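You operate a simulated robot arm through the tools that you are given. There is no shell and no other tool. Be economical: measure what you need, move in short steps, check, and stop when the job is done.

Carry out the task below with a simulated robot arm. There is one attempt and no reset: what you move stays moved.

TASK
Peel the liner off the clamped black panel, then free the panel.
Fine: peel while the vice holds it; liner into the grey tray, panel on the bench between the vice and that tray.
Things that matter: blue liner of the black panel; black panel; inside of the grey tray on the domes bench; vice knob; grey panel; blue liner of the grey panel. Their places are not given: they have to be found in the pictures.

It is judged by the outcome, as a careful person would: the job done as asked, and still so three seconds after it is handed in. It fails if anything else is knocked over, pushed out of place, dropped, spilled or broken.

THE ROBOT
A 7-joint arm with a two-finger parallel gripper, fixed in place. Base frame: the origin is at the foot of the arm, x ahead of it, y to its left, z up; the work surface is at about z = 0.8. Lengths are in m, angles in rad, forces in N, time in s.
With the tool pointing down near the work surface it reaches from about 0.3 to 0.7 m from the base axis. Its first joint turns from -1.152 to 1.152 rad. Payload 1.57 kg.
Tool frame: the origin (TCP) lies between the finger pads and is the grasp point; the fingertips stand 0.03 m ahead of it; z points along the fingers, y is the line along which they close. The gripper opens to 0.11 m. The fingers are 0.024 m wide and 0.012 m thick; the gripper's body (0.048 by 0.112 m) begins 0.078 m behind the TCP.
Orientation is told as [roll, pitch, yaw] about the base's x, y, z axes, in that order, counted from this pose: with the fingers straight down and closing along the base's y, the tool's x points along the base's -x, its y along +y and its z along -z.

THE INTERFACE
- The arm moves only by the tool send_rows. Its argument "moves" is a list of rows, each an object of numbers (a shift or turn left out is 0, a gripper value left out holds the last): "rx", "ry", "rz": the turn, a rotation vector about the tool's x, y, z in rad; "dx", "dy", "dz": the shift along the tool's x, y, z in m; "gripper": the closure in counts, from 0 (fully open) to 255 (shut). In form: [{"rx": .., "ry": .., "rz": .., "dx": .., "dy": .., "dz": .., "gripper": ..}, ...]. A call has 1 to 20 rows; each row shifts and turns the commanded pose from where the row before left it, along the tool's axes as they then stand. A row lasts 0.2 s, in which the tool goes at most 0.05 m and 0.15 rad; a call with a longer step from one row to the next is refused whole, and so is a gripper value outside its range. A pose out of reach is approached as far as the arm can. The call stops where the force on the tool passes 50 N (or 10 N more than at its start, if that is more) or the arm is blocked; 0.2 s more then pass. The fingers move at their own pace (about 0.108 m/s each) and stop on an object; they squeeze with about 41 N. The grip force told is the motor's: it shows also when the fingers shut on nothing. Time passes only in rows, and 0.2 s behind the last, so rows that do not move let the fingers close. It gives the time, the measured TCP pose, the force on the tool (base axes), the opening and the grip force at its end, in the units of the frame above (readings bear some noise).
- Cameras (640 x 400 px; columns grow to the right, rows downward): "scene" is fixed at [0.1826, -0.4157, 1.3983]; the picture's right is [0.53, -0.85, 0.00], its down [-0.53, -0.33, -0.78] and it looks along [0.66, 0.42, -0.62] (base axes); focal length 360 px, centre (320, 200). "wrist" rides on the gripper at [-0.036, 0, -0.08] in the tool frame; the picture's right is [0.00, -1.00, 0.00], its down [0.97, 0.00, -0.24] and it looks along [0.24, 0.00, 0.97] (tool axes); focal length 218 px, centre (320, 200).
- grab_frame(camera): a new picture of that camera. No time passes.
- pixel_to_xyz(camera, pixels): there is no depth. For up to 12 entries [column, row, z] of the newest picture of that camera ("zoom" is the newest enlarged one), the place [x, y] in the base frame at which the ray of that pixel passes the height z, good to about 0.002 m. No time passes.
- inspect(camera, box): a new picture of the part [left, top, right, bottom] of that camera's present view, enlarged. No time passes.
- hand_in(): hands the job in; it is judged then, once.

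Work in short steps. Measure before you move; look again where a grasp or a placing could have gone wrong, and mend it. You have 80 turns and 38 pictures in all, the two below and enlarged ones among them. Open the gripper and draw the arm clear of the work before you hand the job in, unless the task says otherwise; then end with one line.

The tools are called after "Emit:" as name(argument=value, ...) on one line, values as JSON. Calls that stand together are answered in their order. send_rows: Moves the arm, as the interface text tells. Its arguments: {"type":"object","properties":{"moves":{"type":"array"}},"required":["moves"]} The other tools are called the same way: grab_frame (camera) takes a picture; pixel_to_xyz (camera, pixels) gives the place at which the rays of pixels pass given heights; inspect (camera, box) takes an enlarged picture of a part of a camera's view; hand_in () hands the job in.

At the start:

```text
time: 0.0
eef_pos: [0.4284, -0.2241, 1.1105]
tcp_rot: [-0.001, 0.0, 0.001]
contact_force: [0.4, 0.3, 0.1]
gripper_width: 0.1099
finger_force: 0.1
```

scene: 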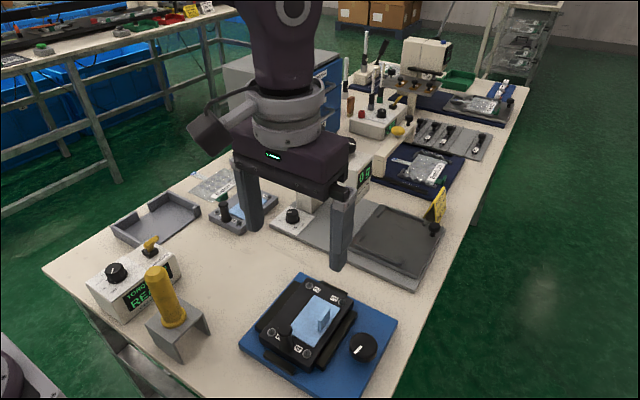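
wrist: 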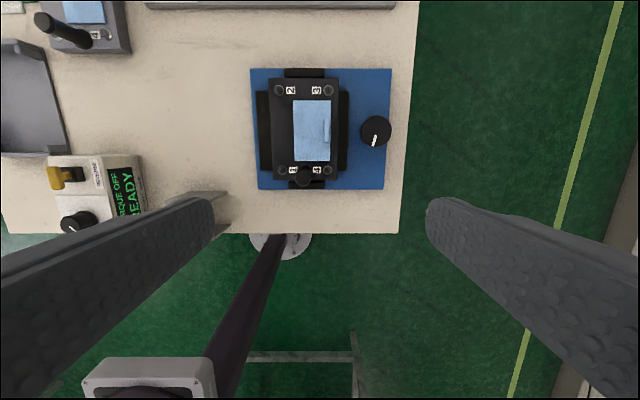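

The black panel sits in the vice at scene (310,320), and a tray shows at (155,220). I'll enlarge both areas before moving.

Emit:
inspect(camera="scene", box=[220, 250, 412, 400])

Emit:
inspect(camera="scene", box=[60, 150, 300, 350])

Emit:
inspect(camera="wrist", box=[230, 50, 410, 210])

```text
2.67 times, centred on (316, 325) of scene
```

zoom: 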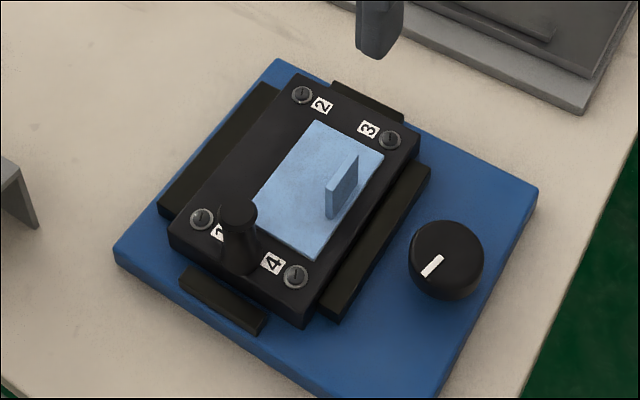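

```text
2.00 times, centred on (180, 250) of scene
```

zoom: 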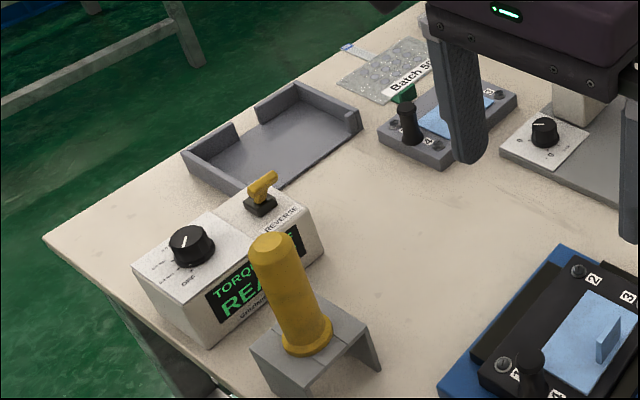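

```text
2.50 times, centred on (320, 130) of wrist
```

zoom: 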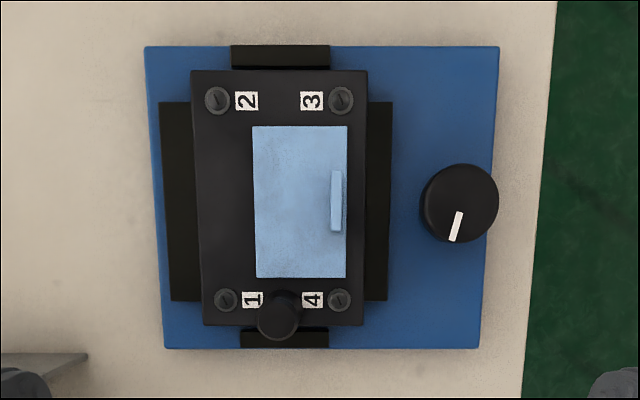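

I'll triangulate heights from matching features in the two cameras: liner corners, tab top, knob and post.

Emit:
pixel_to_xyz(camera="zoom", pixels=[[252, 126, 0.84], [347, 126, 0.84], [346, 278, 0.84], [337, 170, 0.86], [337, 232, 0.86], [459, 203, 0.85], [279, 313, 0.88], [192, 70, 0.84], [367, 72, 0.84], [363, 325, 0.84], [204, 325, 0.84], [499, 47, 0.81]])

Emit:
pixel_to_xyz(camera="scene", pixels=[[315.2, 295, 0.84], [339.6, 308.1, 0.84], [313.4, 347.5, 0.84], [329.9, 308.1, 0.86], [318.5, 319, 0.86], [363.6, 343.7, 0.85], [284.9, 329.9, 0.88], [305.9, 278.1, 0.84], [353.5, 298.8, 0.84], [309.6, 371.9, 0.84], [259, 338, 0.84], [397.5, 321, 0.81]])

Emit:
pixel_to_xyz(camera="scene", pixels=[[315.2, 295, 0.86], [339.6, 308.1, 0.86], [313.4, 347.5, 0.86], [329.9, 308.1, 0.88], [318.5, 319, 0.88], [363.6, 343.7, 0.87], [284.9, 329.9, 0.9], [115, 241, 0.8], [154, 245, 0.8], [201, 213, 0.8], [166, 193, 0.8], [110, 226, 0.83]])

```text
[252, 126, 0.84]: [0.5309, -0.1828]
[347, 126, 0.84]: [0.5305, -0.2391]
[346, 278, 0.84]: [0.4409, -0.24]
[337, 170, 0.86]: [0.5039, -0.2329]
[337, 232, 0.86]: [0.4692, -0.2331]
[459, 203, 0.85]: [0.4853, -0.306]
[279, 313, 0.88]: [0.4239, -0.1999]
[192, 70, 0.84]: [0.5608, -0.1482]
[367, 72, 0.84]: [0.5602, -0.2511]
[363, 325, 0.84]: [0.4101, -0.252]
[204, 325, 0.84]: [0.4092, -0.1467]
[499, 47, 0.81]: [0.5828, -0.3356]
```

```text
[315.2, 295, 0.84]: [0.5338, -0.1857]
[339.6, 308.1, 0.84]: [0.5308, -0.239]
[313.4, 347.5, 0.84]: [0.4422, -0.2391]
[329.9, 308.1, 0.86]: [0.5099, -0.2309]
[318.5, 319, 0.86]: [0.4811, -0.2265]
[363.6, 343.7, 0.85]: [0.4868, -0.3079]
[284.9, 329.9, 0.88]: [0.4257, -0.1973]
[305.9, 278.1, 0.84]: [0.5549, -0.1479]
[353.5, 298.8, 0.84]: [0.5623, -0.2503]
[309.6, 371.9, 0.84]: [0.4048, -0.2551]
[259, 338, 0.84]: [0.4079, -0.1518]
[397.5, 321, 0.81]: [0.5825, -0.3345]
```

```text
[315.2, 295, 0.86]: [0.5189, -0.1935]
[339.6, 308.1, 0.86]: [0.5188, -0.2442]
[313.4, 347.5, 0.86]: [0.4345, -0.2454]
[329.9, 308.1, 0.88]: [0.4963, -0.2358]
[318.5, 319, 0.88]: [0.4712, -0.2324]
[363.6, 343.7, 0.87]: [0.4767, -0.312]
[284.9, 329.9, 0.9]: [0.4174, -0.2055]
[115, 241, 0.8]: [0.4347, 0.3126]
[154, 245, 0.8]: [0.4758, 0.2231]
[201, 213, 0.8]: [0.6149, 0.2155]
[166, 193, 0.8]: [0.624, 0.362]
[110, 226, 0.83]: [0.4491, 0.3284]
```

Both cameras agree: liner at z≈0.84, tab x 0.469–0.503, y≈-0.233, top≈0.867; knob top (0.486,-0.307,≈0.85); post (0.424,-0.199,0.88). I'll move above the tab with the fingers half closed so they clear the knob.

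Emit:
send_rows(moves=[{"dx": -0.0144, "dy": -0.0022, "dz": 0.04, "gripper": 162}, {"dx": -0.0144, "dy": -0.0022, "dz": 0.04}, {"dx": -0.0144, "dy": -0.0022, "dz": 0.04}, {"dx": -0.0144, "dy": -0.0022, "dz": 0.04}, {}, {}])

Emit:
grab_frame(camera="wrist")

```text
time: 1.4
eef_pos: [0.4863, -0.229, 0.951]
tcp_rot: [-0.001, -0.001, 0.0]
contact_force: [0.2, -0.5, 0.4]
gripper_width: 0.0402
finger_force: 0.0
```

```text
32 pictures are left
```

wrist: 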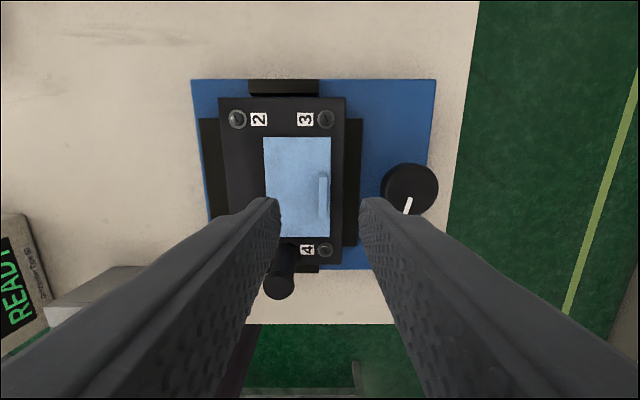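

Tab is at columns 319–329, rows 177–220; I'll measure it at its top height.

Emit:
pixel_to_xyz(camera="wrist", pixels=[[323, 178, 0.867], [323, 219, 0.867], [323, 219, 0.84], [409, 187, 0.85], [280, 290, 0.88]])

```text
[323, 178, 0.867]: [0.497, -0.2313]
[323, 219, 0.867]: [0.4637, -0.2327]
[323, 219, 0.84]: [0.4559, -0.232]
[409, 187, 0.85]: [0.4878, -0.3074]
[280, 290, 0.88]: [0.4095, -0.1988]
```

Tab centre ≈(0.483,-0.232). Descend so the fingertips reach z≈0.847, then close.

Emit:
send_rows(moves=[{"dx": 0.003, "dy": -0.003, "dz": 0.025}, {"dz": 0.025}, {"dz": 0.024}, {}, {"gripper": 255}, {}, {}])

Emit:
inspect(camera="scene", box=[220, 250, 412, 370])

```text
time: 3.0
eef_pos: [0.4828, -0.2364, 0.8786]
tcp_rot: [0.0, 0.002, 0.001]
contact_force: [0.5, 0.2, -0.3]
gripper_width: 0.0044
finger_force: 25.3
```

```text
3.33 times, centred on (316, 310) of scene
```

zoom: 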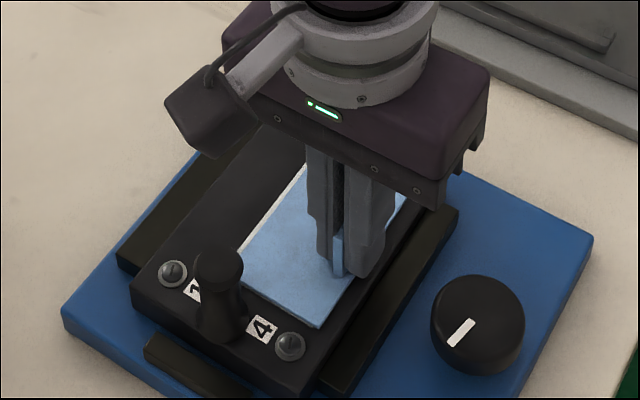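

The tab is held (opening 0.0044). Start peeling gently: lift the tab edge while tilting over towards the liner's far edge (+y).

Emit:
send_rows(moves=[{"dz": -0.003, "rx": 0.05}, {"dz": -0.003, "rx": 0.05}, {"dz": -0.004, "rx": 0.05}, {"dz": -0.004, "rx": 0.05}])

Emit:
inspect(camera="scene", box=[220, 250, 412, 370])

```text
time: 4.0
eef_pos: [0.4839, -0.2338, 0.8917]
tcp_rot: [-0.201, 0.0, -0.001]
contact_force: [-0.1, 0.6, 0.0]
gripper_width: 0.0044
finger_force: 24.4
```

```text
3.33 times, centred on (316, 310) of scene
```

zoom: 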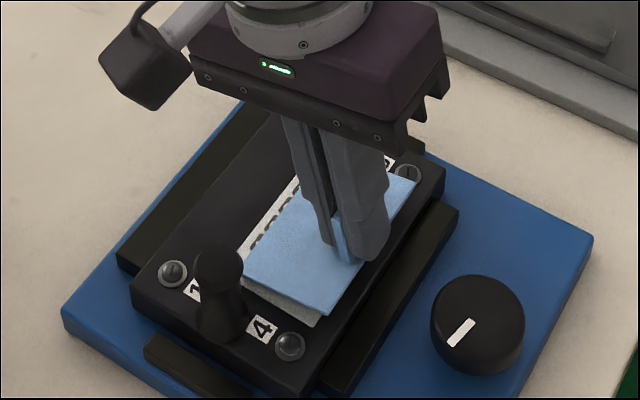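

The liner came up as a stiff sheet, with the label showing beneath and no force left on the tool. Lift it clear and level it out.

Emit:
send_rows(moves=[{"dz": -0.02}, {"dz": -0.03}, {"dz": -0.04}, {"dz": -0.04, "rx": -0.05}, {"dz": -0.04, "rx": -0.05}, {"dz": -0.01, "rx": -0.05}, {"rx": -0.05}, {}])

Emit:
grab_frame(camera="scene")

```text
time: 5.8
eef_pos: [0.4822, -0.2002, 1.0705]
tcp_rot: [0.001, 0.0, 0.0]
contact_force: [-0.1, 0.3, -0.7]
gripper_width: 0.0046
finger_force: 24.9
```

```text
29 pictures are left
```

scene: 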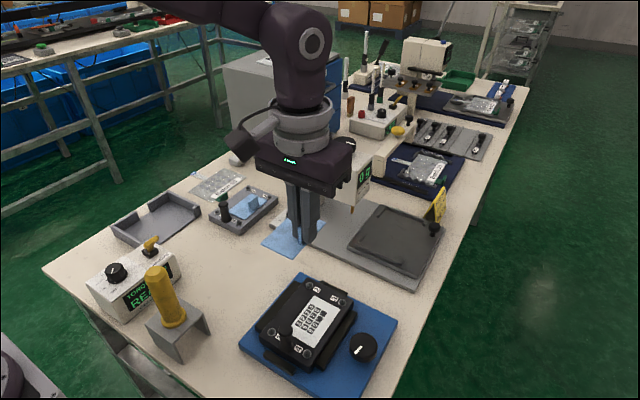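

The liner is free and hanging level from the gripper; the panel stayed in the vice. I'll enlarge the tray to measure it.

Emit:
inspect(camera="scene", box=[90, 160, 282, 280])

Emit:
inspect(camera="scene", box=[0, 0, 240, 150])

```text
3.33 times, centred on (186, 220) of scene
```

zoom: 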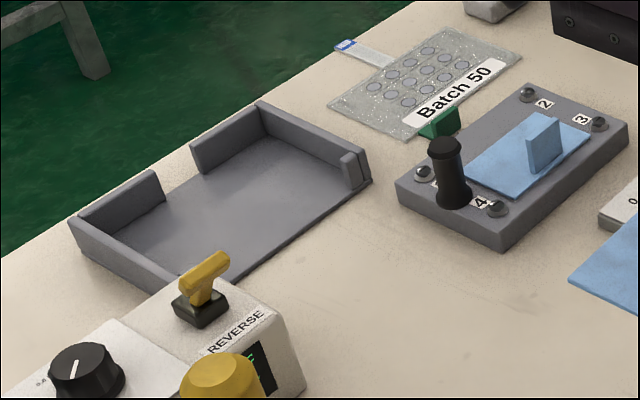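

```text
2.67 times, centred on (120, 75) of scene
```

zoom: 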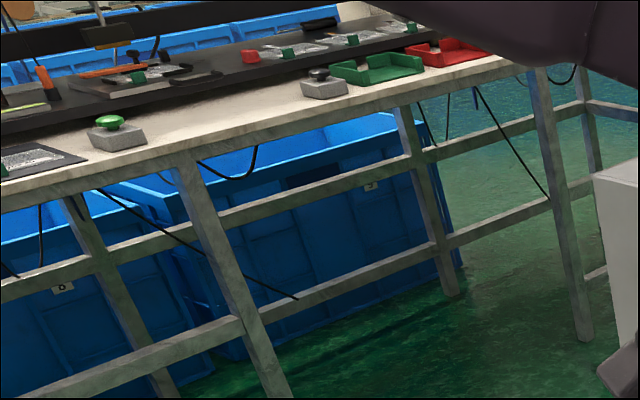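

The other bench's trays are green and red, so the grey tray here (zoom centre ≈(157,221)) is the target. Carry the liner high towards it, then look with the wrist camera.

Emit:
pixel_to_xyz(camera="scene", pixels=[[157.5, 221.5, 0.805], [201.6, 214.6, 0.8], [111, 226, 0.83], [168, 191, 0.83], [201, 208, 0.83]])

Emit:
send_rows(moves=[{"dy": 0.04}, {"dy": 0.045}, {"dy": 0.045}, {"dy": 0.045}, {"dy": 0.045}, {"dy": 0.045}, {"dy": 0.045}, {"dy": 0.045, "dx": -0.01}, {"dy": 0.025, "dx": -0.01}, {}])

Emit:
grab_frame(camera="wrist")

```text
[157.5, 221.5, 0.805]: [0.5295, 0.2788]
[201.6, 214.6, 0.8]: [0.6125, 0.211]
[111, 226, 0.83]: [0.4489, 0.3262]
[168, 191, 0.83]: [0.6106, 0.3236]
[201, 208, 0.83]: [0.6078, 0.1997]
```

```text
time: 8.0
eef_pos: [0.5006, 0.1798, 1.0677]
tcp_rot: [-0.001, -0.001, 0.0]
contact_force: [-0.4, -0.8, 0.3]
gripper_width: 0.0043
finger_force: 24.9
```

```text
26 pictures are left
```

wrist: 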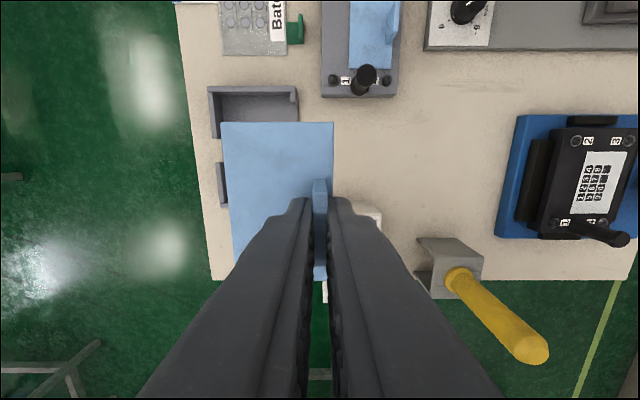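

Tray's far wall is at row 87, columns 208–298; the left-wall pieces are at column ~215. Measuring those.

Emit:
pixel_to_xyz(camera="wrist", pixels=[[208, 87, 0.825], [298, 87, 0.825], [298, 98, 0.82], [216, 138, 0.825], [222, 162, 0.825], [228, 207, 0.825], [220, 120, 0.805], [299, 120, 0.805]])

```text
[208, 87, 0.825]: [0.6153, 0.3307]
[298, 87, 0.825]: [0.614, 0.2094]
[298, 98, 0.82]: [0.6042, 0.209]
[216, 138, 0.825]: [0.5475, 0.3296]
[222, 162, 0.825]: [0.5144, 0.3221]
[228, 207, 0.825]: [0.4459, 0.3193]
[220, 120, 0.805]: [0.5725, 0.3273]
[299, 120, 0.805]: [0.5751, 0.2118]
```

Tray spans x 0.44–0.614, y 0.21–0.33; to centre the liner I need the TCP at about (0.525,0.246). Move over and descend to 0.875, then check.

Emit:
send_rows(moves=[{"dx": -0.012, "dy": 0.033}, {"dx": -0.012, "dy": 0.033}, {}, {"dz": 0.04}, {"dz": 0.04}, {"dz": 0.04}, {"dz": 0.04}, {"dz": 0.03}, {}])

Emit:
inspect(camera="scene", box=[90, 160, 282, 280])

```text
time: 10.0
eef_pos: [0.5267, 0.2447, 0.8779]
tcp_rot: [0.0, 0.0, -0.001]
contact_force: [0.2, -0.3, 0.0]
gripper_width: 0.0048
finger_force: 24.8
```

```text
3.33 times, centred on (186, 220) of scene
```

zoom: 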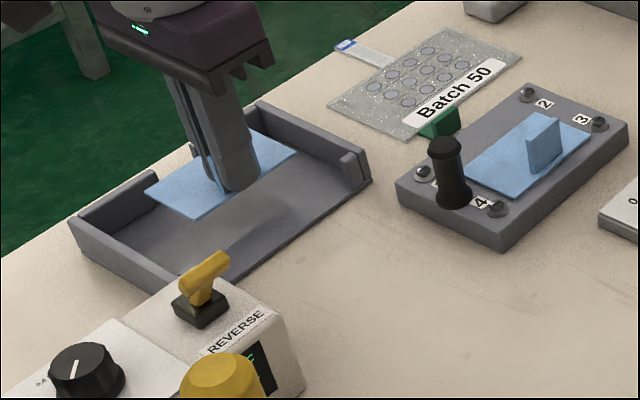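

Liner hangs over the tray well inside the walls. Lower it slowly onto the floor, to about TCP 0.845.

Emit:
send_rows(moves=[{"dz": 0.015}, {"dz": 0.01}, {"dz": 0.005}, {"dz": 0.003}, {}])

Emit:
inspect(camera="scene", box=[90, 160, 282, 280])

```text
time: 11.2
eef_pos: [0.5277, 0.2451, 0.8447]
tcp_rot: [-0.003, 0.001, -0.002]
contact_force: [-0.6, -0.4, -0.1]
gripper_width: 0.0044
finger_force: 25.4
```

```text
3.33 times, centred on (186, 220) of scene
```

zoom: 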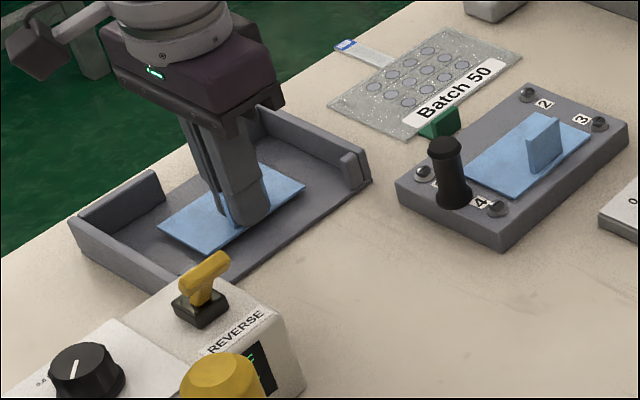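

No contact yet; lower a few mm in tiny steps.

Emit:
send_rows(moves=[{"dz": 0.002}, {"dz": 0.002}, {}])

```text
time: 12.0
eef_pos: [0.5263, 0.2444, 0.8409]
tcp_rot: [0.001, 0.001, 0.0]
contact_force: [0.4, 0.9, -0.3]
gripper_width: 0.0045
finger_force: 25.3
```

Emit:
send_rows(moves=[{"dz": 0.0015}, {"dz": 0.0015}, {}])

```text
time: 12.8
eef_pos: [0.5264, 0.2461, 0.8401]
tcp_rot: [0.0, -0.002, 0.001]
contact_force: [-4.9, -2.7, 26.2]
gripper_width: 0.0048
finger_force: 24.9
```

Contact with the tray floor (26 N). Ease off 1.5 mm, open a little, and withdraw straight up.

Emit:
send_rows(moves=[{"dz": -0.0015}, {"gripper": 185}, {}, {}, {"dz": -0.01}, {"dz": -0.02}, {"dz": -0.04}, {"dz": -0.045}, {"dz": -0.045}, {"dz": -0.045}, {}])

Emit:
grab_frame(camera="wrist")

```text
time: 15.2
eef_pos: [0.5285, 0.2459, 1.046]
tcp_rot: [0.001, 0.001, 0.0]
contact_force: [-1.0, 0.4, 0.5]
gripper_width: 0.03
finger_force: 0.1
```

```text
23 pictures are left
```

wrist: 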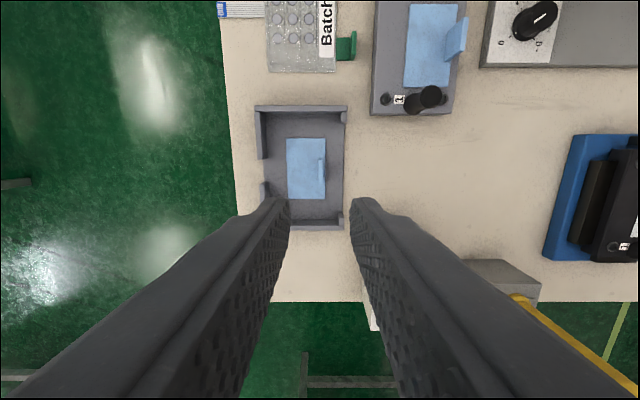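

The liner lies in the tray (wrist view, (306,168)). Next I go back above the vice knob and look at it closely before choosing a turn direction.

Emit:
send_rows(moves=[{"dy": -0.046, "dx": 0.004}, {"dy": -0.046, "dx": 0.004}, {"dy": -0.046, "dx": 0.004}, {"dy": -0.046, "dx": 0.004}, {"dy": -0.046, "dx": 0.004}, {"dy": -0.046, "dx": 0.004}, {"dy": -0.046, "dx": 0.004}, {"dy": -0.046, "dx": 0.004}, {"dy": -0.046, "dx": 0.004}, {"dy": -0.046, "dx": 0.004}, {"dy": -0.046, "dx": 0.002}, {"dy": -0.047}, {"gripper": 104}, {}])

Emit:
inspect(camera="wrist", box=[180, 80, 400, 240])

Emit:
inspect(camera="scene", box=[220, 260, 412, 380])

```text
time: 18.2
eef_pos: [0.4854, -0.31, 1.0411]
tcp_rot: [-0.001, 0.0, -0.002]
contact_force: [-0.2, 0.3, -1.0]
gripper_width: 0.0652
finger_force: 0.0
```

```text
2.50 times, centred on (290, 160) of wrist
```

zoom: 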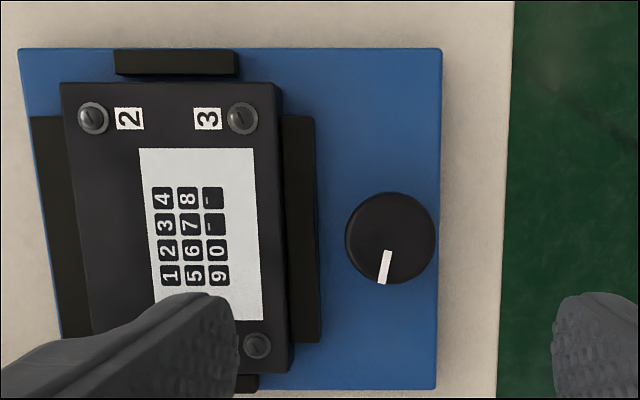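

```text
3.33 times, centred on (316, 320) of scene
```

zoom: 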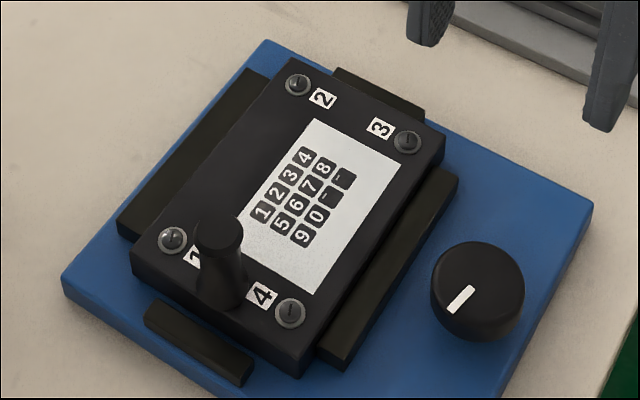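

Knob top centre is near (0.486,-0.308). Turning the gripper to yaw ≈-1.2 so a counter-clockwise (loosening) turn has range, then recheck the knob centre.

Emit:
pixel_to_xyz(camera="wrist", pixels=[[318.8, 174.8, 0.85], [288, 200, 0.835]])

Emit:
send_rows(moves=[{"rz": 0.133}, {"rz": 0.133}, {"rz": 0.133}, {"rz": 0.133}, {"rz": 0.133}, {"rz": 0.133}, {"rz": 0.133}, {"rz": 0.133}, {"rz": 0.133}, {}])

Emit:
grab_frame(camera="wrist")

```text
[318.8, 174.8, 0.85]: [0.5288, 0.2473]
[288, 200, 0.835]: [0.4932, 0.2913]
```

```text
time: 20.4
eef_pos: [0.4843, -0.3086, 1.044]
tcp_rot: [-0.001, -0.001, -1.2]
contact_force: [-0.3, -0.8, 0.2]
gripper_width: 0.0651
finger_force: 0.1
```

```text
20 pictures are left
```

wrist: 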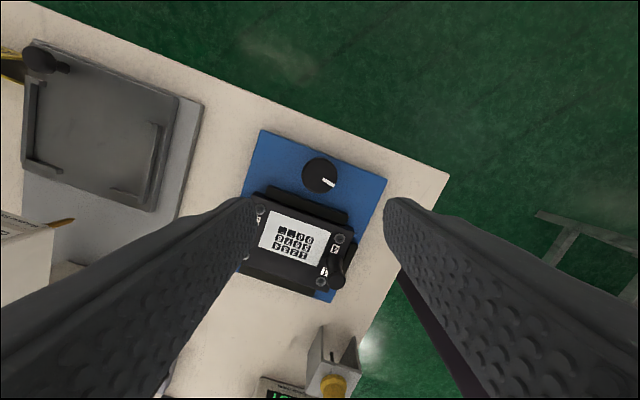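

Emit:
pixel_to_xyz(camera="wrist", pixels=[[319, 174, 0.85], [340, 185, 0.85]])

```text
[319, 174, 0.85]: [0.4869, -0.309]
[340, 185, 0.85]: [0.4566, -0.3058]
```

Knob centre (0.487,-0.3085), essentially under the TCP. Descend to TCP 0.866 (tips at 0.836) and close on it.

Emit:
send_rows(moves=[{"dz": 0.045, "dy": 0.002, "dx": -0.001}, {"dz": 0.045}, {"dz": 0.045}, {"dz": 0.025}, {"dz": 0.017}, {}, {"gripper": 255}, {}, {}])

Emit:
inspect(camera="scene", box=[220, 260, 412, 380])

```text
time: 22.4
eef_pos: [0.4859, -0.311, 0.8668]
tcp_rot: [-0.004, 0.002, -1.199]
contact_force: [-14.0, -6.4, -7.8]
gripper_width: 0.0456
finger_force: 44.5
```

```text
3.33 times, centred on (316, 320) of scene
```

zoom: 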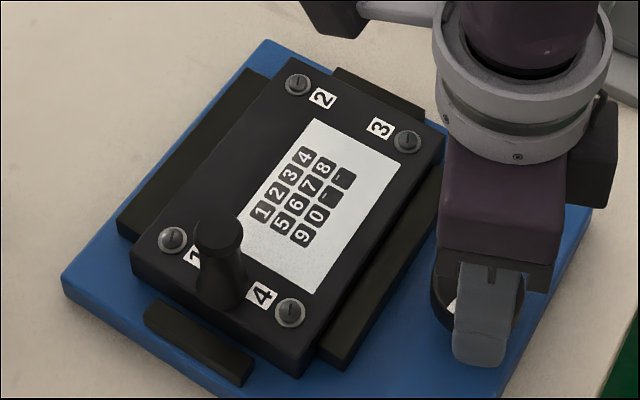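

Knob gripped (0.0456) with a little side load. Ease off that load and turn counter-clockwise by 0.3 rad to feel the response.

Emit:
send_rows(moves=[{"dy": -0.0012}, {"rz": -0.1}, {"rz": -0.1}, {"rz": -0.1}, {}])

Emit:
inspect(camera="scene", box=[220, 260, 412, 380])

```text
time: 23.6
eef_pos: [0.4876, -0.3107, 0.8672]
tcp_rot: [-0.001, 0.0, -0.893]
contact_force: [1.8, -18.0, -40.8]
gripper_width: 0.0454
finger_force: 45.0
```

```text
3.33 times, centred on (316, 320) of scene
```

zoom: 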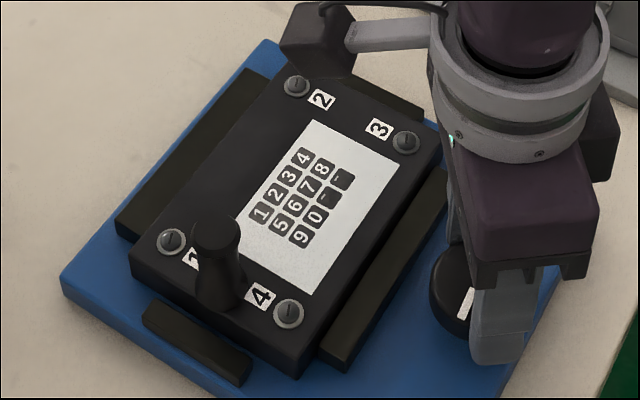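

The tool reads -41 N vertical and the vice may have shifted slightly. Ease down 2 mm and re-read before turning more.

Emit:
send_rows(moves=[{"dz": 0.001}, {"dz": 0.001}, {}])

Emit:
inspect(camera="scene", box=[220, 260, 412, 380])

```text
time: 24.4
eef_pos: [0.4858, -0.3111, 0.868]
tcp_rot: [-0.001, -0.004, -0.897]
contact_force: [0.3, -16.6, 0.5]
gripper_width: 0.0455
finger_force: 44.7
```

```text
3.33 times, centred on (316, 320) of scene
```

zoom: 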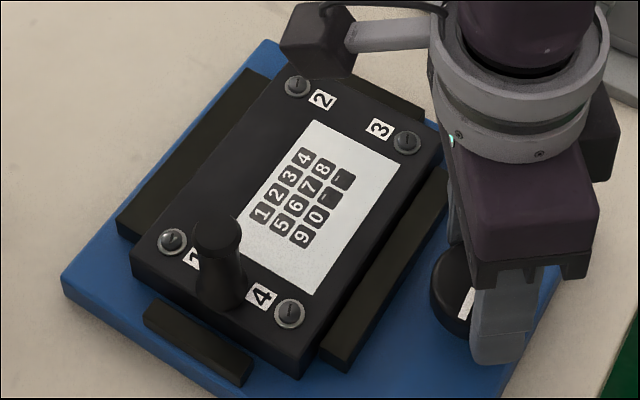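

Vertical load gone and the vice is back flat. Relieve the side load and keep turning counter-clockwise in small steps.

Emit:
send_rows(moves=[{"dy": -0.0006, "dx": -0.0008}, {"rz": -0.1}, {"rz": -0.1}, {"rz": -0.1}, {"rz": -0.1}, {}])

Emit:
inspect(camera="scene", box=[220, 260, 412, 380])

```text
time: 25.8
eef_pos: [0.4875, -0.3104, 0.8673]
tcp_rot: [0.003, -0.004, -0.493]
contact_force: [9.0, 0.3, 34.9]
gripper_width: 0.0452
finger_force: 44.7
```

```text
3.33 times, centred on (316, 320) of scene
```

zoom: 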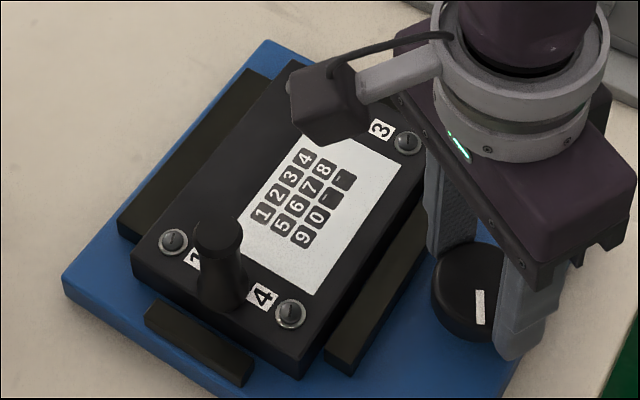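

The pointer turned with the gripper and the knob-side jaw moved outward, so counter-clockwise opens it. Ease up 1 mm and continue.

Emit:
send_rows(moves=[{"dz": -0.001}, {"rz": -0.1}, {"rz": -0.1}, {"rz": -0.1}, {"rz": -0.1}, {}])

Emit:
inspect(camera="scene", box=[220, 260, 412, 380])

```text
time: 27.2
eef_pos: [0.4875, -0.3089, 0.8671]
tcp_rot: [0.002, -0.002, -0.095]
contact_force: [26.3, 22.4, 27.7]
gripper_width: 0.0453
finger_force: 45.2
```

```text
3.33 times, centred on (316, 320) of scene
```

zoom: 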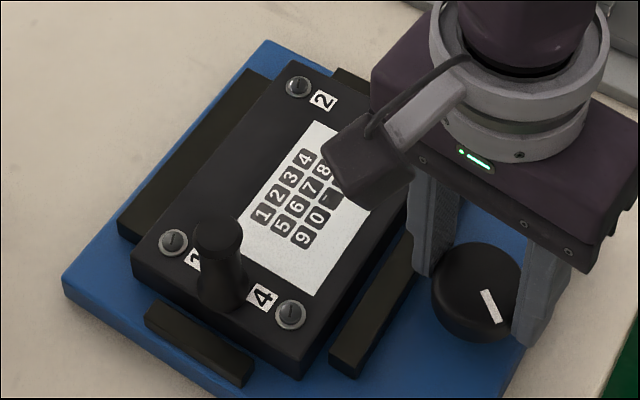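

Gap between jaw and panel keeps growing. Relieve the side forces and turn some more.

Emit:
send_rows(moves=[{"dx": -0.001, "dy": 0.001, "dz": -0.001}, {"rz": -0.1}, {"rz": -0.1}, {"rz": -0.1}, {"rz": -0.1}, {}])

Emit:
inspect(camera="scene", box=[220, 260, 412, 380])

```text
time: 28.6
eef_pos: [0.4863, -0.3077, 0.8669]
tcp_rot: [0.004, 0.0, 0.305]
contact_force: [20.9, 23.2, -11.8]
gripper_width: 0.0453
finger_force: 45.4
```

```text
3.33 times, centred on (316, 320) of scene
```

zoom: 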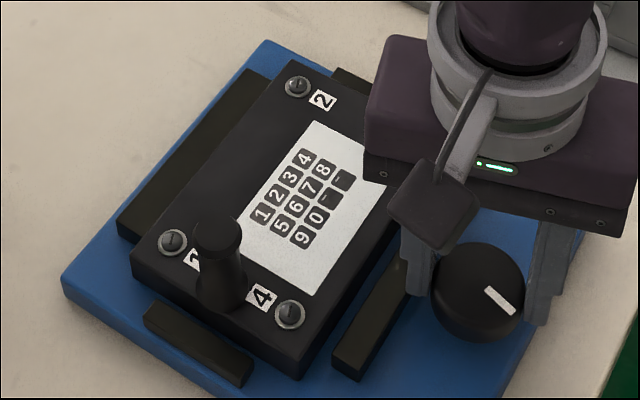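

Still opening, with about 1.5 rad turned. Try 0.3 rad more and see whether the jaw still moves or there's a stop.

Emit:
send_rows(moves=[{"dx": -0.001, "dy": 0.0005}, {"rz": -0.1}, {"rz": -0.1}, {"rz": -0.1}, {}])

Emit:
inspect(camera="scene", box=[220, 260, 412, 380])

```text
time: 29.8
eef_pos: [0.4872, -0.3067, 0.8661]
tcp_rot: [0.005, -0.001, 0.6]
contact_force: [2.8, 30.3, -13.0]
gripper_width: 0.0453
finger_force: 44.8
```

```text
3.33 times, centred on (316, 320) of scene
```

zoom: 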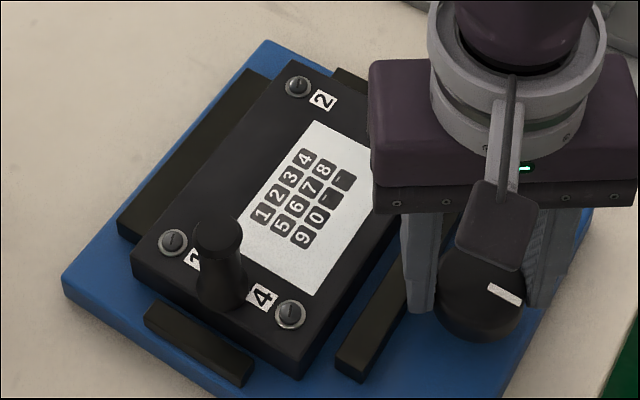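

The jaw stands well clear of the panel after 1.8 rad. Relieve the load, open only slightly to stay clear of the jaw, and rise straight up.

Emit:
send_rows(moves=[{"dx": -0.001, "dy": 0.0015}, {"gripper": 137}, {}, {"dz": -0.01}, {"dz": -0.02}, {"dz": -0.04}, {"dz": -0.045}, {"dz": -0.045}, {}])

Emit:
grab_frame(camera="scene")

```text
time: 31.8
eef_pos: [0.4885, -0.3055, 1.026]
tcp_rot: [-0.002, 0.0, 0.604]
contact_force: [0.2, -0.6, -0.3]
gripper_width: 0.0507
finger_force: 0.1
```

```text
12 pictures are left
```

scene: 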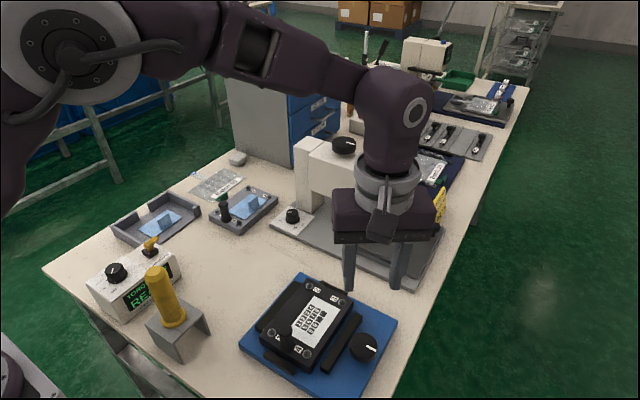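

Vice and everything else in place, jaw open. Now rotate to yaw -π/2 so the fingers close along x on the panel's post (holding it against pitching), and move above it.

Emit:
send_rows(moves=[{"rz": 0.145}, {"rz": 0.145}, {"rz": 0.145}, {"rz": 0.145}, {"rz": 0.145}, {"rz": 0.145}, {"rz": 0.145}, {"rz": 0.145}, {"rz": 0.145}, {"rz": 0.145}, {"rz": 0.145}, {"rz": 0.145}, {"rz": 0.145}, {"rz": 0.145}, {"rz": 0.145, "gripper": 116}])

Emit:
send_rows(moves=[{"dx": 0.035, "dy": -0.022}, {"dx": 0.035, "dy": -0.022}, {"dx": 0.035, "dy": -0.022}, {}])

Emit:
grab_frame(camera="wrist")

```text
time: 35.0
eef_pos: [0.4867, -0.3066, 1.0272]
tcp_rot: [-0.001, 0.002, -1.573]
contact_force: [-0.2, -0.6, 0.9]
gripper_width: 0.0598
finger_force: 0.0
```

```text
time: 36.0
eef_pos: [0.4219, -0.2039, 1.0277]
tcp_rot: [-0.002, 0.001, -1.571]
contact_force: [0.7, 0.3, -0.8]
gripper_width: 0.0598
finger_force: 0.1
```

```text
11 pictures are left
```

wrist: 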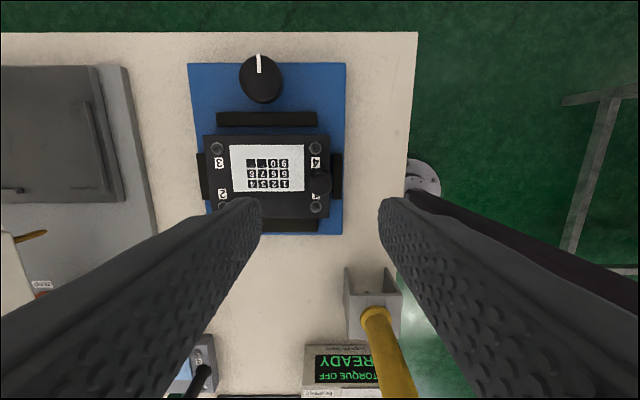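

Post top is at (320,183). Measure it along with the yellow tool's stand and the vice's edge for the placing spot.

Emit:
pixel_to_xyz(camera="wrist", pixels=[[320, 183, 0.88], [320, 198, 0.845], [345, 268, 0.84], [345, 335, 0.8], [342, 235, 0.805], [188, 338, 0.83], [305, 346, 0.86], [153, 205, 0.8], [329, 135, 0.84], [330, 219, 0.84]])

Emit:
pixel_to_xyz(camera="scene", pixels=[[212, 332, 0.8], [190, 303, 0.84], [182, 355, 0.8], [275, 227, 0.8], [252, 235, 0.8], [270, 228, 0.8], [240, 234, 0.8], [270, 222, 0.8], [181, 278, 0.8]])

```text
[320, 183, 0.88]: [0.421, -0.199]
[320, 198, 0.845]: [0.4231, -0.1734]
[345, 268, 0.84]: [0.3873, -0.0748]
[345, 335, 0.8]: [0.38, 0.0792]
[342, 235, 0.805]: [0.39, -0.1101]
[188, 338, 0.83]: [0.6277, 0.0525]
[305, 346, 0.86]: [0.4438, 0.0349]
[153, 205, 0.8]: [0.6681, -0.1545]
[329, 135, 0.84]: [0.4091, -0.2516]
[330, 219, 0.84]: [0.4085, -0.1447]
```

```text
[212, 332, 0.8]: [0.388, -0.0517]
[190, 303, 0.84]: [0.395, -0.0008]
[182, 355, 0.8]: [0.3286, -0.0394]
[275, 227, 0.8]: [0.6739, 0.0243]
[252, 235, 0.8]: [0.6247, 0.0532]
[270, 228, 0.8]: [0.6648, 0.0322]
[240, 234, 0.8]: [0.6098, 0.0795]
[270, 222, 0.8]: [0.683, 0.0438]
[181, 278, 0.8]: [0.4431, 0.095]
```

Post at (0.421,-0.199). Free bench space: stand ends at x≈0.395, torque box corner (0.443,0.095), grey panel from x≈0.61; I'll aim the post for (0.455,0.015). Descend and grip the post.

Emit:
send_rows(moves=[{"dx": 0.0045, "dy": -0.001, "dz": 0.04}, {"dz": 0.04}, {"dz": 0.04}, {"dz": 0.02}, {"dz": 0.012}, {}, {"gripper": 255}, {}, {}])

Emit:
pixel_to_xyz(camera="scene", pixels=[[174, 324, 0.84], [155, 272, 0.88], [155, 272, 0.9], [155, 272, 0.92], [155, 272, 0.94]])

Emit:
inspect(camera="scene", box=[220, 260, 412, 380])

```text
time: 38.0
eef_pos: [0.4222, -0.1974, 0.8752]
tcp_rot: [-0.001, 0.001, -1.573]
contact_force: [-0.5, 0.1, 0.5]
gripper_width: 0.0228
finger_force: 36.1
```

```text
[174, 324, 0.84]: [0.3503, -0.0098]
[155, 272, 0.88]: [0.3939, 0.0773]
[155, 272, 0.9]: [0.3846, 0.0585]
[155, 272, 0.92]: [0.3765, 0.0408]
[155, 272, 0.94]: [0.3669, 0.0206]
```

```text
3.33 times, centred on (316, 320) of scene
```

zoom: 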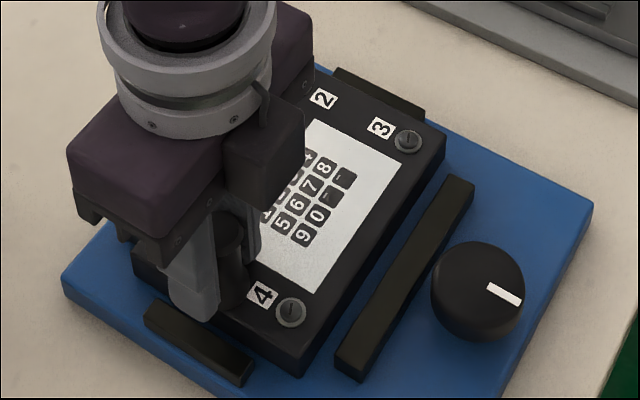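

Post is gripped (0.0228). The yellow driver is about 0.97 tall at (0.35,-0.01), so I'll keep x ≥0.455 there. Lift slowly a little and check.

Emit:
send_rows(moves=[{"dz": -0.005}, {"dz": -0.005}, {"dz": -0.01}, {"dz": -0.01}, {}])

Emit:
inspect(camera="scene", box=[220, 260, 412, 380])

```text
time: 39.2
eef_pos: [0.42, -0.1978, 0.9056]
tcp_rot: [0.0, 0.0, -1.571]
contact_force: [-0.6, 0.4, -1.0]
gripper_width: 0.0227
finger_force: 34.9
```

```text
3.33 times, centred on (316, 320) of scene
```

zoom: 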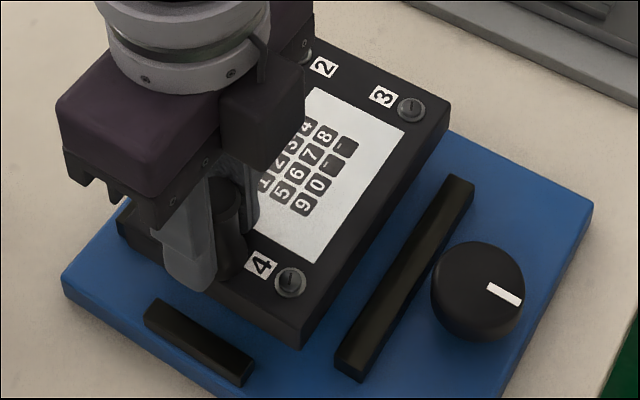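

Panel lifts level and the vice stays put. Lift higher, carry it to the free spot, and look.

Emit:
send_rows(moves=[{"dz": -0.03}, {"dz": -0.04}, {"dy": 0.015, "dx": 0.02}, {"dy": 0.02, "dx": 0.035}, {"dx": 0.04}, {"dx": 0.04}, {"dx": 0.04}, {"dx": 0.03}, {"dx": 0.008}, {}])

Emit:
grab_frame(camera="scene")

```text
time: 41.4
eef_pos: [0.457, 0.0159, 0.9774]
tcp_rot: [0.001, 0.001, -1.573]
contact_force: [-0.2, -0.1, -0.7]
gripper_width: 0.0227
finger_force: 35.5
```

```text
8 pictures are left
```

scene: 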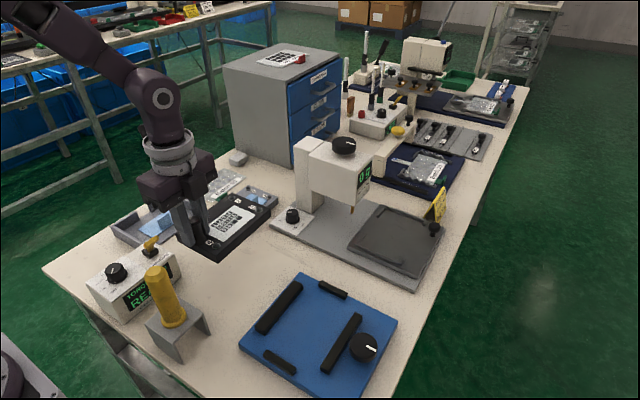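

Panel is above clear bench. Lower to about 0.885 and check surroundings before the last bit.

Emit:
send_rows(moves=[{"dz": 0.04}, {"dz": 0.03}, {"dz": 0.02}, {}])

Emit:
inspect(camera="scene", box=[90, 170, 314, 310])

```text
time: 42.4
eef_pos: [0.4571, 0.0157, 0.8856]
tcp_rot: [0.001, -0.001, -1.573]
contact_force: [-0.8, 0.3, -0.6]
gripper_width: 0.0226
finger_force: 34.8
```

```text
2.86 times, centred on (202, 240) of scene
```

zoom: 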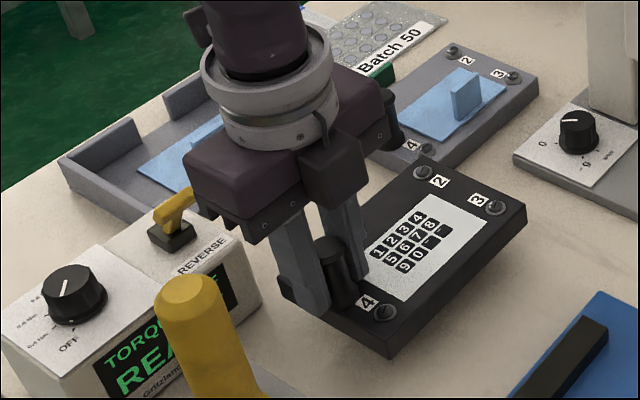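

Spot is clear all round. Lower in small steps until contact.

Emit:
send_rows(moves=[{"dz": 0.008}, {"dz": 0.005}, {"dz": 0.004}, {"dz": 0.003}, {}])

```text
time: 43.6
eef_pos: [0.4552, 0.0157, 0.8665]
tcp_rot: [-0.002, 0.001, -1.572]
contact_force: [0.2, 0.8, -1.4]
gripper_width: 0.0227
finger_force: 35.3
```

Emit:
send_rows(moves=[{"dz": 0.002}, {"dz": 0.002}, {"dz": 0.002}, {}])

```text
time: 44.6
eef_pos: [0.4558, 0.0153, 0.8602]
tcp_rot: [-0.001, 0.0, -1.573]
contact_force: [0.0, -0.2, -1.2]
gripper_width: 0.0229
finger_force: 34.5
```

Emit:
send_rows(moves=[{"dz": 0.002}, {"dz": 0.002}, {}])

Emit:
inspect(camera="scene", box=[90, 170, 314, 310])

```text
time: 45.4
eef_pos: [0.4559, 0.0157, 0.8554]
tcp_rot: [0.0, 0.0, -1.572]
contact_force: [-1.1, -0.1, -1.3]
gripper_width: 0.0228
finger_force: 35.2
```

```text
2.86 times, centred on (202, 240) of scene
```

zoom: 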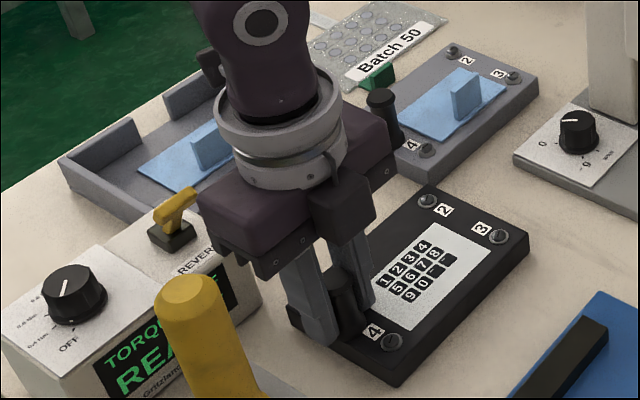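

Very near the bench but no contact yet. Continue in 1.5 mm steps.

Emit:
send_rows(moves=[{"dz": 0.0015}, {"dz": 0.0015}, {}])

```text
time: 46.1
eef_pos: [0.4566, 0.0159, 0.855]
tcp_rot: [0.001, -0.001, -1.573]
contact_force: [-4.1, -0.1, 14.6]
gripper_width: 0.0226
finger_force: 35.4
stopped in row 3: the force on the tool passed its limit (the readings are from after the stop); the commanded pose is now the measured one
```

Contact with the bench. Release gently and rise straight up.

Emit:
send_rows(moves=[{"gripper": 140}, {}, {}, {"dz": -0.01}, {"dz": -0.02}, {"dz": -0.04}, {"dz": -0.045}, {"dz": -0.045}, {"dz": -0.04}, {}])

Emit:
grab_frame(camera="wrist")

Emit:
inspect(camera="scene", box=[90, 170, 314, 310])

```text
time: 48.3
eef_pos: [0.4549, 0.0148, 1.0533]
tcp_rot: [0.002, -0.001, -1.573]
contact_force: [0.4, 0.1, -0.3]
gripper_width: 0.0496
finger_force: 0.0
```

```text
5 pictures are left
```

wrist: 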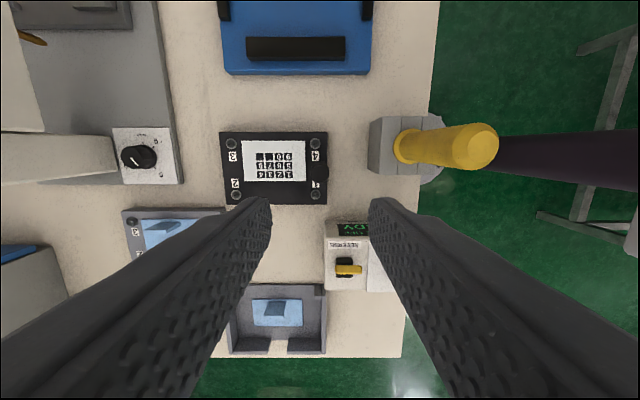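

```text
2.86 times, centred on (202, 240) of scene
```

zoom: 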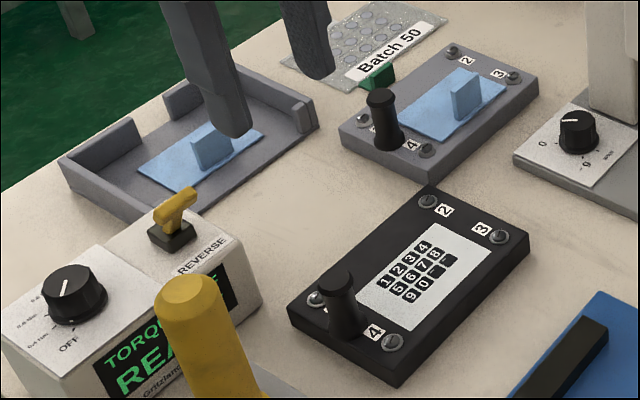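

Panel lies flat on the bench between the vice and the tray, the liner is inside the tray, and the grey panel is untouched. Rise further, open fully, and take a final look.

Emit:
send_rows(moves=[{"dz": -0.03, "gripper": 0}, {"dz": -0.03}, {"dz": -0.02}, {}, {}])

Emit:
grab_frame(camera="scene")

```text
time: 49.5
eef_pos: [0.4564, 0.0155, 1.1343]
tcp_rot: [0.001, 0.001, -1.572]
contact_force: [0.4, -0.2, -0.7]
gripper_width: 0.11
finger_force: 0.0
```

```text
3 pictures are left
```

scene: 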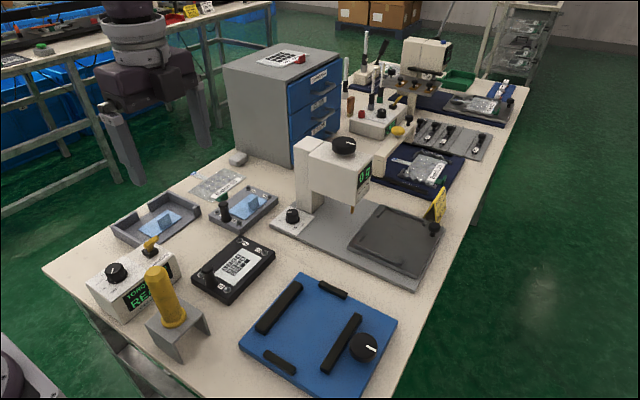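

Everything is in place and the arm is clear, so I hand in.

Emit:
hand_in()

```text
The job is handed in.
```

I peeled the blue liner off the black panel while the vice held it and put it in the grey tray, then loosened the vice and set the panel flat on the bench between the vice and that tray; in the final picture nothing else looks moved.
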